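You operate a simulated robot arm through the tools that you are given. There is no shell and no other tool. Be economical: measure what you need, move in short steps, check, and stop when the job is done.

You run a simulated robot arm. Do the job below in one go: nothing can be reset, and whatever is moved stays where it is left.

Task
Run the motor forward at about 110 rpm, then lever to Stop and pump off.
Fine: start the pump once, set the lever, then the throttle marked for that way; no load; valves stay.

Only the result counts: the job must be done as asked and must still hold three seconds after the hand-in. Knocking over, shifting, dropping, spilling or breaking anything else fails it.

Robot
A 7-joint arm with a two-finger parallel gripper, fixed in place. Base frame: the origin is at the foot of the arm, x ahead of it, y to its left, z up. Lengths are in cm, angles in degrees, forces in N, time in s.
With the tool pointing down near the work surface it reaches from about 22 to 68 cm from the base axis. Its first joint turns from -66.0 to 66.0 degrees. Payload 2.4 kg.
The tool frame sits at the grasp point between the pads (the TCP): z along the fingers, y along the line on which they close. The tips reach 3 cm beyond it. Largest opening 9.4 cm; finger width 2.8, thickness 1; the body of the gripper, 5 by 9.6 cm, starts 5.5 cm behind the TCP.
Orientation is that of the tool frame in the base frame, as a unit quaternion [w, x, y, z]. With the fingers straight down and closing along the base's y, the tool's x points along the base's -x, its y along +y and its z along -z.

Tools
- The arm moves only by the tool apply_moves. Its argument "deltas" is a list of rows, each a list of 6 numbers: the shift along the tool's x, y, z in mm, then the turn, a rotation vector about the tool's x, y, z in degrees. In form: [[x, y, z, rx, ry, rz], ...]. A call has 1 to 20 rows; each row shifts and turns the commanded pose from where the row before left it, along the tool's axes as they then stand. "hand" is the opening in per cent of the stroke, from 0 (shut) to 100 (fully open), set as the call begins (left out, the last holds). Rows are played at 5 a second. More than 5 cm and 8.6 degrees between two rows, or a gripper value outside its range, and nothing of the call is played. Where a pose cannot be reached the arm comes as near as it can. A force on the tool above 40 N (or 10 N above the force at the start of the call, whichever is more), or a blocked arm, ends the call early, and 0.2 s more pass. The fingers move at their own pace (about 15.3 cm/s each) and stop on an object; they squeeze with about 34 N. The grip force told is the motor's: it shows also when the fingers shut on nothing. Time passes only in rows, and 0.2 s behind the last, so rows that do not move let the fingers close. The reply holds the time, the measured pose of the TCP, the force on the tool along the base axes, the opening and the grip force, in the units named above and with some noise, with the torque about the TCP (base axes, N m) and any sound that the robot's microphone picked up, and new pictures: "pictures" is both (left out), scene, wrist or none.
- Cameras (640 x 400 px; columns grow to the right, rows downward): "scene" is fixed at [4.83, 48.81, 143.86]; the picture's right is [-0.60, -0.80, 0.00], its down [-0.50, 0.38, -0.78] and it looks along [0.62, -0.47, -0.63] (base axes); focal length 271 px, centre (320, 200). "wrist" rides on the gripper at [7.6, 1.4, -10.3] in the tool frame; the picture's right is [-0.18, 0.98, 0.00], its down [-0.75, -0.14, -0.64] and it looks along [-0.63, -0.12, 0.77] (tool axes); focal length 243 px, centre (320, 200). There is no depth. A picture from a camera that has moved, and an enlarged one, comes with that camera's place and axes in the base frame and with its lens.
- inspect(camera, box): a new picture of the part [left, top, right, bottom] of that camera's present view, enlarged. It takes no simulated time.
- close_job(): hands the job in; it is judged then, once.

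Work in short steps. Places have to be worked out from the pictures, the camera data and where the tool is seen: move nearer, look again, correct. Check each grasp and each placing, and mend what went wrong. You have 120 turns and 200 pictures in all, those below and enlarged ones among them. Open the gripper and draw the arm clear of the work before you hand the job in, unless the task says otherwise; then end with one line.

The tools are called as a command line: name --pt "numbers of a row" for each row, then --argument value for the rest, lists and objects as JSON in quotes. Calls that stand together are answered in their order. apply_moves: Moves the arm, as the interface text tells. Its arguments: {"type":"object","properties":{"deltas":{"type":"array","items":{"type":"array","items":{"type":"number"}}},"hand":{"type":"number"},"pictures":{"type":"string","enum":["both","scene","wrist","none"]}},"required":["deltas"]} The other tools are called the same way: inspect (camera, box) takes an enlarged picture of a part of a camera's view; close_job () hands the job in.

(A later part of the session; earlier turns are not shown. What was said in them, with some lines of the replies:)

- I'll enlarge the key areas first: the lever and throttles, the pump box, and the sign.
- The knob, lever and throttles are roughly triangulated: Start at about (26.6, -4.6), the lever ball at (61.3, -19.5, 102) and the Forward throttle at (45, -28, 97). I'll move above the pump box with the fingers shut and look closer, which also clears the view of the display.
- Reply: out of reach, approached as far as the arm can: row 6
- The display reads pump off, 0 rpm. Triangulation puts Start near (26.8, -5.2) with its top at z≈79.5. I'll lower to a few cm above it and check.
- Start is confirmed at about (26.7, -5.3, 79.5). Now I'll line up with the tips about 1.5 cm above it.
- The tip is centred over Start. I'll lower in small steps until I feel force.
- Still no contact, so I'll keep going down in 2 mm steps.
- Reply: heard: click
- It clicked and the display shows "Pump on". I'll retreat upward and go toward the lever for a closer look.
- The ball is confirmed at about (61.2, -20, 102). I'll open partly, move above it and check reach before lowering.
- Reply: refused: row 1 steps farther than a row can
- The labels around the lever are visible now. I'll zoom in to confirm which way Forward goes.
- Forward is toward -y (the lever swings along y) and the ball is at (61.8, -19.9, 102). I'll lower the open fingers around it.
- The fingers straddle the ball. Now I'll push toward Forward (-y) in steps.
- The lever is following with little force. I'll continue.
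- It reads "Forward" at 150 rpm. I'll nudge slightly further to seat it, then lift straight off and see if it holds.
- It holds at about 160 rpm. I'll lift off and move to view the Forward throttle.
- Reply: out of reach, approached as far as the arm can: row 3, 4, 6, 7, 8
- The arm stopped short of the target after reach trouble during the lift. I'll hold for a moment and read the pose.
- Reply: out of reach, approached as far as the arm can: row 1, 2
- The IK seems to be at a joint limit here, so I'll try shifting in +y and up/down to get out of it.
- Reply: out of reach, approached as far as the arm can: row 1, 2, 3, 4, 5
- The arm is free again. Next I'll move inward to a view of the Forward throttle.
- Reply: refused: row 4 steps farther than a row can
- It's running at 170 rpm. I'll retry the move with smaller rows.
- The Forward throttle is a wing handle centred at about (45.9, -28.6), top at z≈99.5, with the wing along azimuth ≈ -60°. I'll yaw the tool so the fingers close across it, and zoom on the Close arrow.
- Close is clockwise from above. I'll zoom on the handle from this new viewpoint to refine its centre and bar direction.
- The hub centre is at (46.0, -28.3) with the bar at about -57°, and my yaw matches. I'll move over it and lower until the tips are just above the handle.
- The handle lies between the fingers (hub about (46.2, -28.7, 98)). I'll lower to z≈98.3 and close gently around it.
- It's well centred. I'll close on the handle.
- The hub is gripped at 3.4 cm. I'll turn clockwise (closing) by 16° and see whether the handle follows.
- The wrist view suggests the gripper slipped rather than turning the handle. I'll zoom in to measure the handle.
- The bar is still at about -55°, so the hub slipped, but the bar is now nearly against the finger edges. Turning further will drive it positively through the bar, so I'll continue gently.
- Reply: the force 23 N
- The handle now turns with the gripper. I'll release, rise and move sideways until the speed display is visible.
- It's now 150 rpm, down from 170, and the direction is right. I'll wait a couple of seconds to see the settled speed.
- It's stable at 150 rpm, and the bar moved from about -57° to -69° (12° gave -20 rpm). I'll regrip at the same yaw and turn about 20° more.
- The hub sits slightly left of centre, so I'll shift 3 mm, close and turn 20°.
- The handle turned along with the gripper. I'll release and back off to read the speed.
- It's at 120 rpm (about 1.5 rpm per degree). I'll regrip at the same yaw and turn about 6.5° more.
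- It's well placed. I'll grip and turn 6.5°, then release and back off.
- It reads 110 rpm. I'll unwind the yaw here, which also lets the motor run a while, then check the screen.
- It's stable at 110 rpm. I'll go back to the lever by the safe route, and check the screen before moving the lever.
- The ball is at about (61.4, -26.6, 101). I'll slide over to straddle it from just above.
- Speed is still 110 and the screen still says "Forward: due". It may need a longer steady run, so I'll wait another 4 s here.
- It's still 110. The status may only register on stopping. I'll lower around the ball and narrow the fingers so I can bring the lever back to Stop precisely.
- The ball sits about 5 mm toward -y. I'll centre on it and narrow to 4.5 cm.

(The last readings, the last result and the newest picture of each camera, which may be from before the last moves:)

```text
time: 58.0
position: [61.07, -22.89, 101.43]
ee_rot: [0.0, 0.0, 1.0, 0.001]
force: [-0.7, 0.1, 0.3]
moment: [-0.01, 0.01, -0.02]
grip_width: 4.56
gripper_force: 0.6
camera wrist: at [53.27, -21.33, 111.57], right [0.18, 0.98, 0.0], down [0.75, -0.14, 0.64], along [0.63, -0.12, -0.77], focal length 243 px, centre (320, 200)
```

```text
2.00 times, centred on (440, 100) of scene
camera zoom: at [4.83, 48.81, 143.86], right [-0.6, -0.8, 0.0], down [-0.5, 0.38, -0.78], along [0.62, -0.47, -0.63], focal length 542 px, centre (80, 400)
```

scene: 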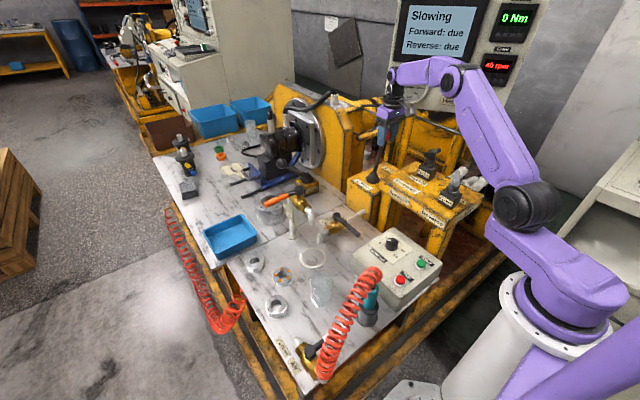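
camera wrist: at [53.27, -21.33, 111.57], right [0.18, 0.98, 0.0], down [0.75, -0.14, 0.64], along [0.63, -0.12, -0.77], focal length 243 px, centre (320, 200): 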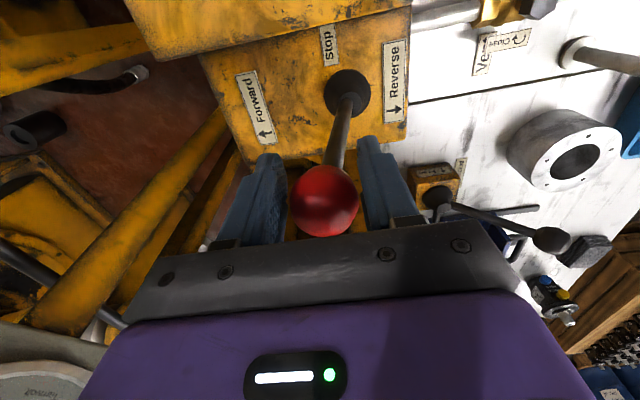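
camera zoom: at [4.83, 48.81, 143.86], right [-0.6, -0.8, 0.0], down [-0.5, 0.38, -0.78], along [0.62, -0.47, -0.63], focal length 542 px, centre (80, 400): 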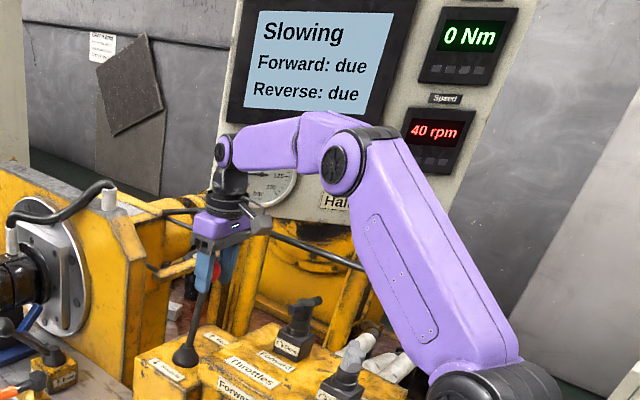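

The lever has left Forward and the motor is slowing. I'll continue to the vertical Stop position (ball y≈-19.9).

apply_moves --pt "0 10 -1 0 0 0" --pt "0 10 -1 0 0 0" --pt "0 10 0 0 0 0" --pt "0 4 0 0 0 0" --pt "0 0 0 0 0 0"

inspect --camera "scene" --box '[340, 0, 540, 200]'

```text
time: 59.2
position: [60.99, -19.67, 101.74]
ee_rot: [-0.001, 0.001, 1.0, -0.001]
force: [-1.5, -2.9, 0.5]
moment: [-0.02, -0.09, -0.06]
grip_width: 4.66
gripper_force: 1.4
camera wrist: at [53.25, -18.04, 111.8], right [0.19, 0.98, 0.0], down [0.75, -0.14, 0.64], along [0.63, -0.12, -0.77], focal length 243 px, centre (320, 200)
```

scene: 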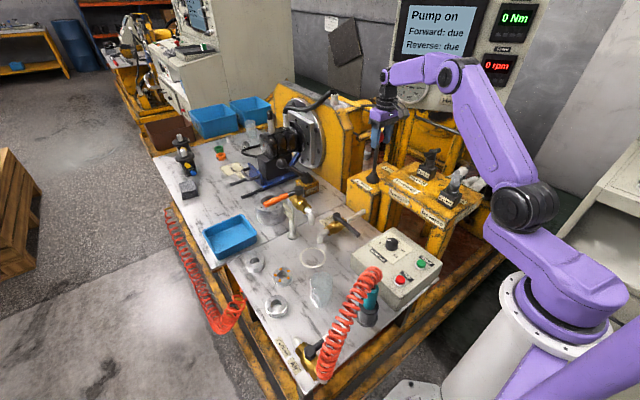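
wrist: 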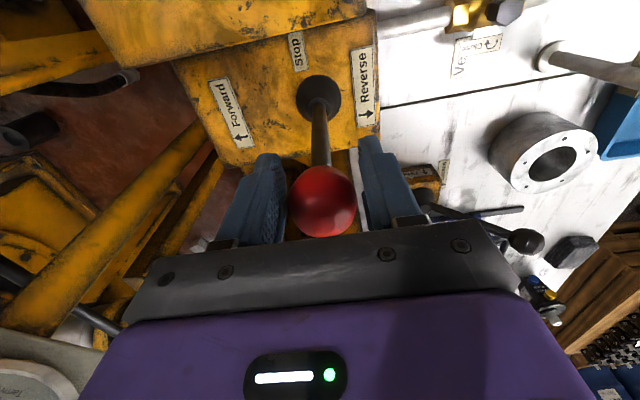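

```text
2.00 times, centred on (440, 100) of scene
camera zoom: at [4.83, 48.8, 143.86], right [-0.6, -0.8, 0.0], down [-0.5, 0.38, -0.78], along [0.62, -0.47, -0.63], focal length 542 px, centre (80, 400)
```

zoom: 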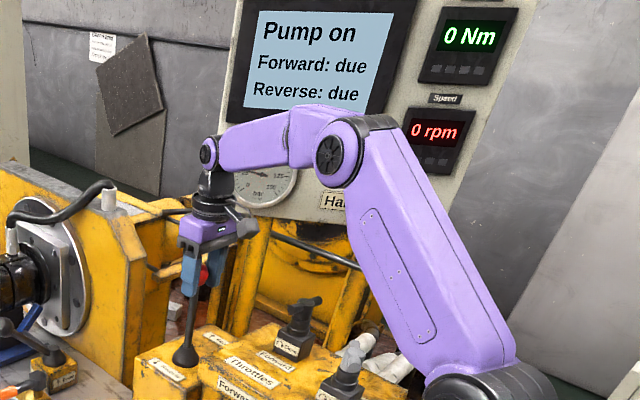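

The lever is at Stop, 0 rpm, pump on. I'll centre the fingers off the ball, wait a moment, and see whether the status updates.

apply_moves --pt "0 -3 0 0 0 0" --pt "0 0 0 0 0 0" --pt "0 0 0 0 0 0" --pt "0 0 0 0 0 0" --pt "0 0 0 0 0 0" --pt "0 0 0 0 0 0" --pt "0 0 0 0 0 0" --pt "0 0 0 0 0 0" --pt "0 0 0 0 0 0" --pt "0 0 0 0 0 0" --pt "0 0 0 0 0 0" --pt "0 0 0 0 0 0" --hand 60 --pictures "none"

inspect --camera "scene" --box '[340, 0, 540, 200]'

inspect --camera "scene" --box '[360, 225, 420, 270]'

```text
time: 61.8
position: [61.05, -19.82, 101.67]
ee_rot: [0.0, 0.001, 1.0, 0.001]
force: [-0.2, 0.0, -0.4]
moment: [0.0, 0.01, 0.01]
grip_width: 5.66
gripper_force: 0.1
```

```text
2.00 times, centred on (440, 100) of scene
camera zoom: at [4.83, 48.81, 143.86], right [-0.6, -0.8, 0.0], down [-0.5, 0.38, -0.78], along [0.62, -0.47, -0.63], focal length 542 px, centre (80, 400)
```

zoom: 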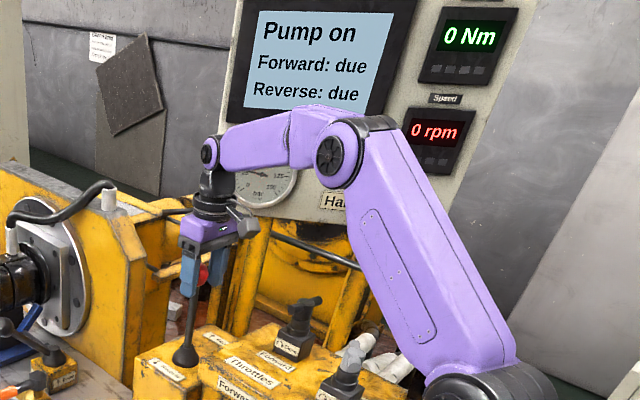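

```text
8.89 times, centred on (390, 248) of scene
camera zoom: at [4.83, 48.81, 143.86], right [-0.6, -0.8, 0.0], down [-0.5, 0.38, -0.78], along [0.62, -0.47, -0.63], focal length 2408 px, centre (-302, -222)
```

zoom: 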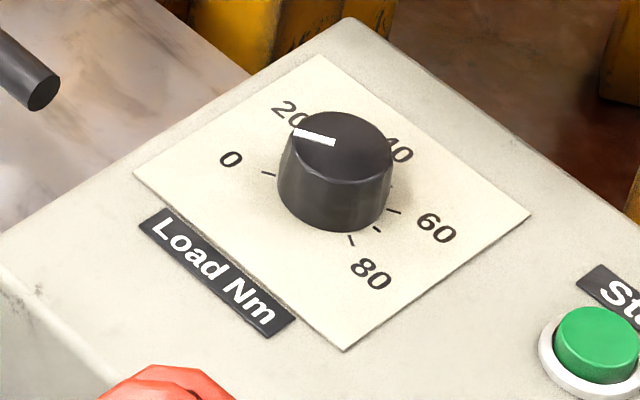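

The load is at 0 and the lever rests at Stop with 0 rpm. The "due" lines are the bench's own test list, which this job doesn't ask for. I'll lift off the lever and travel to the pump box.

apply_moves --pt "0 0 -33 0 0 0" --pt "0 0 -33 0 0 0" --pt "0 0 -33 0 0 0" --pt "0 0 -33 0 0 0" --pt "30 24 0 0 0 0" --pt "30 24 0 0 0 0" --pt "25 22 0 0 0 0" --pt "33 27 14 0 0 0" --pt "33 27 14 0 0 0" --pt "33 27 14 0 0 0" --pt "33 27 14 0 0 0" --pt "33 27 14 0 0 0" --pt "33 27 14 0 0 0" --pt "0 0 0 0 0 0"

inspect --camera "scene" --box '[340, 0, 540, 200]'

```text
time: 64.8
position: [32.86, 3.28, 106.34]
ee_rot: [-0.001, 0.002, 1.0, 0.0]
force: [-0.7, -0.2, 0.0]
moment: [0.01, 0.0, -0.03]
grip_width: 5.63
gripper_force: 0.1
camera wrist: at [25.05, 4.88, 116.53], right [0.19, 0.98, 0.0], down [0.75, -0.14, 0.64], along [0.63, -0.12, -0.77], focal length 243 px, centre (320, 200)
```

scene: 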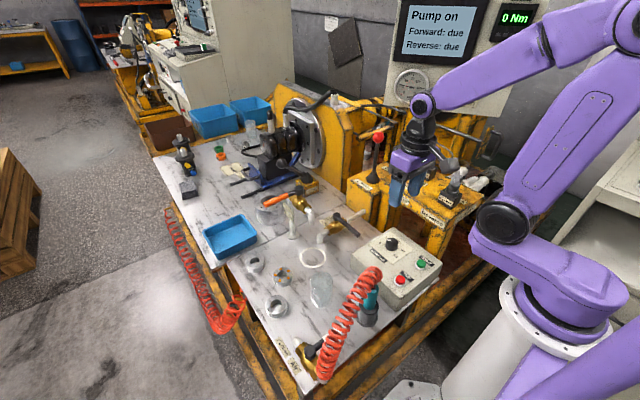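
wrist: 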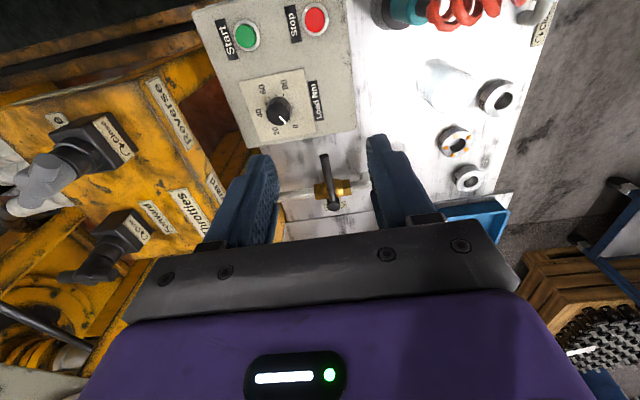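

```text
2.00 times, centred on (440, 100) of scene
camera zoom: at [4.83, 48.81, 143.86], right [-0.6, -0.8, 0.0], down [-0.5, 0.38, -0.78], along [0.62, -0.47, -0.63], focal length 542 px, centre (80, 400)
```

zoom: 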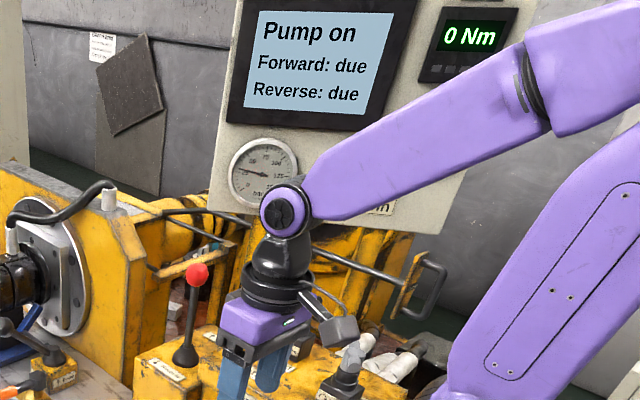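

Stop is at about (26.9, 3.8). I'll close the fingers and lower toward it.

apply_moves --pt "0 0 40 0 0 0" --pt "15 1 40 0 0 0" --pt "15 1 40 0 0 0" --pt "15 1 40 0 0 0" --pt "15 2 40 0 0 0" --pt "0 0 0 0 0 0" --hand 0 --pictures "scene"

inspect --camera "wrist" --box '[220, 60, 420, 185]'

inspect --camera "scene" --box '[340, 210, 460, 300]'

```text
time: 66.2
position: [26.7, 3.81, 86.53]
ee_rot: [0.0, 0.001, 1.0, -0.001]
force: [-0.2, 0.6, 0.1]
moment: [0.0, -0.01, -0.01]
grip_width: 0.01
gripper_force: 33.0
```

scene: 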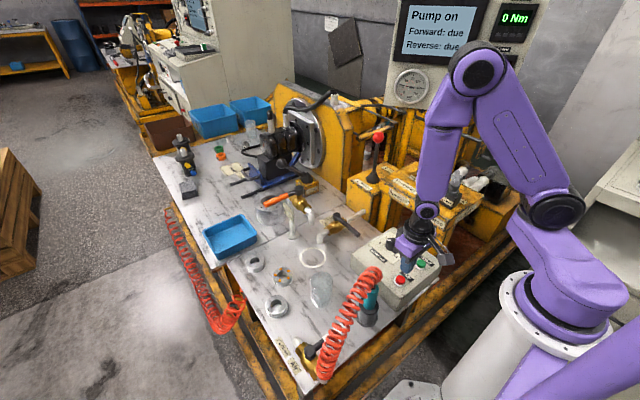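

```text
3.20 times, centred on (320, 122) of wrist
camera zoom: at [18.91, 5.39, 96.62], right [0.19, 0.98, 0.0], down [0.75, -0.14, 0.64], along [0.63, -0.12, -0.77], focal length 776 px, centre (320, 448)
```

zoom: 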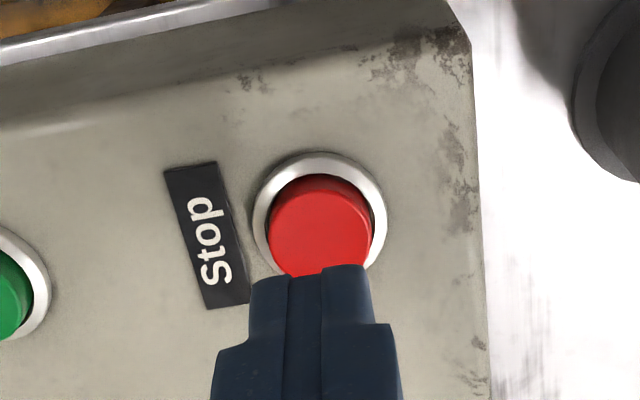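

```text
4.44 times, centred on (400, 255) of scene
camera zoom: at [4.83, 48.81, 143.86], right [-0.6, -0.8, 0.0], down [-0.5, 0.38, -0.78], along [0.62, -0.47, -0.63], focal length 1204 px, centre (-36, -44)
```

zoom: 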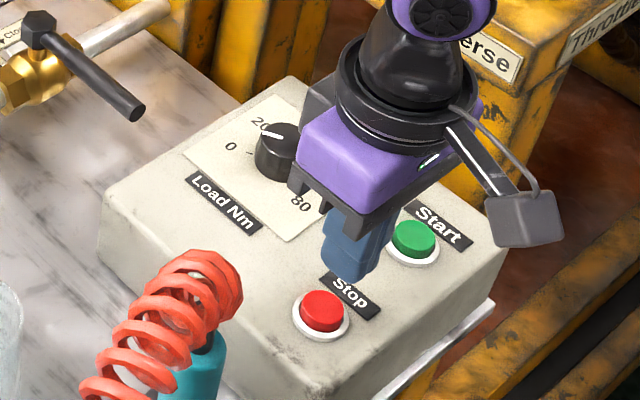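

It's well aligned at (26.75, 3.9). I'll press down to the depth that clicked for Start.

apply_moves --pt "0 1 20 0 0 0" --pt "0 0 18 0 0 0" --pt "0 0 5 0 0 0" --pt "0 0 3 0 0 0" --pt "0 0 2 0 0 0" --pt "0 0 2 0 0 0" --pt "0 0 0 0 0 0" --pictures "scene"

```text
time: 67.8
position: [26.73, 3.95, 81.57]
ee_rot: [0.0, 0.001, 1.0, 0.0]
force: [0.5, -0.4, 2.5]
moment: [-0.08, -0.03, -0.04]
grip_width: 0.01
gripper_force: 32.8
heard: click
```

scene: 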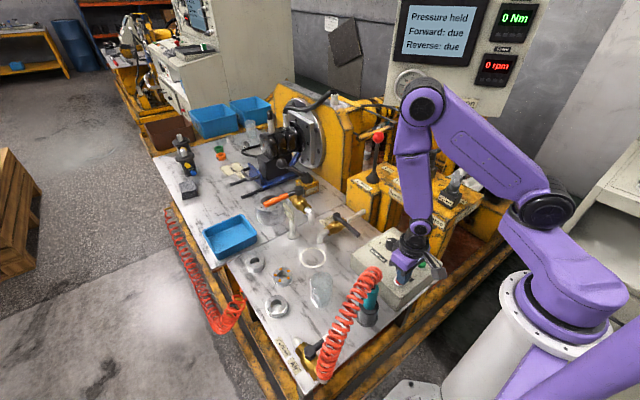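

It clicked: pump off, "Pressure held", and since the valves must stay I'll leave it so. I'll retreat upward, open the gripper and do a final check.

apply_moves --pt "0 0 -40 0 0 0" --pt "-5 0 -40 0 0 0" --pt "-15 0 -40 0 0 0" --pt "-20 0 -40 0 0 0" --pt "-20 0 -40 0 0 0" --pt "-20 0 -40 0 0 0" --pt "0 0 0 0 0 0" --pictures "none"

apply_moves --pt "0 0 0 0 0 0" --pt "0 0 0 0 0 0" --pt "0 0 0 0 0 0" --hand 100 --pictures "scene"

inspect --camera "scene" --box '[340, 0, 540, 200]'

```text
time: 69.4
position: [34.84, 3.78, 105.69]
ee_rot: [0.0, 0.0, 1.0, 0.0]
force: [-0.4, 0.1, 0.3]
moment: [0.01, -0.05, -0.01]
grip_width: 0.0
gripper_force: 32.7
```

```text
time: 70.2
position: [34.71, 3.66, 105.55]
ee_rot: [0.0, 0.001, 1.0, 0.001]
force: [-0.1, -0.5, 0.4]
moment: [0.02, 0.02, -0.03]
grip_width: 9.38
gripper_force: 0.1
```

scene: 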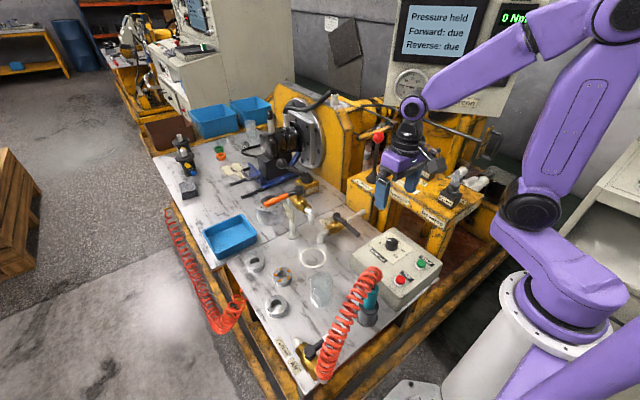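

```text
2.00 times, centred on (440, 100) of scene
camera zoom: at [4.83, 48.81, 143.86], right [-0.6, -0.8, 0.0], down [-0.5, 0.38, -0.78], along [0.62, -0.47, -0.63], focal length 542 px, centre (80, 400)
```

zoom: 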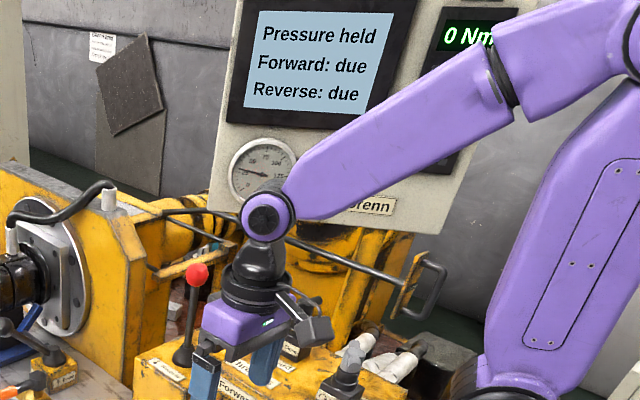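

The lever is upright at Stop, the pump is off, the arm is clear and the gripper is open, so I'm handing in.

close_job

```text
The job is handed in.
```

The motor ran forward with no load at a displayed 110 rpm for over 10 s; the lever is now at Stop, the pump is off and the valves are untouched, but the bench screen still reads "Pressure held", "Forward: due" and "Reverse: due".
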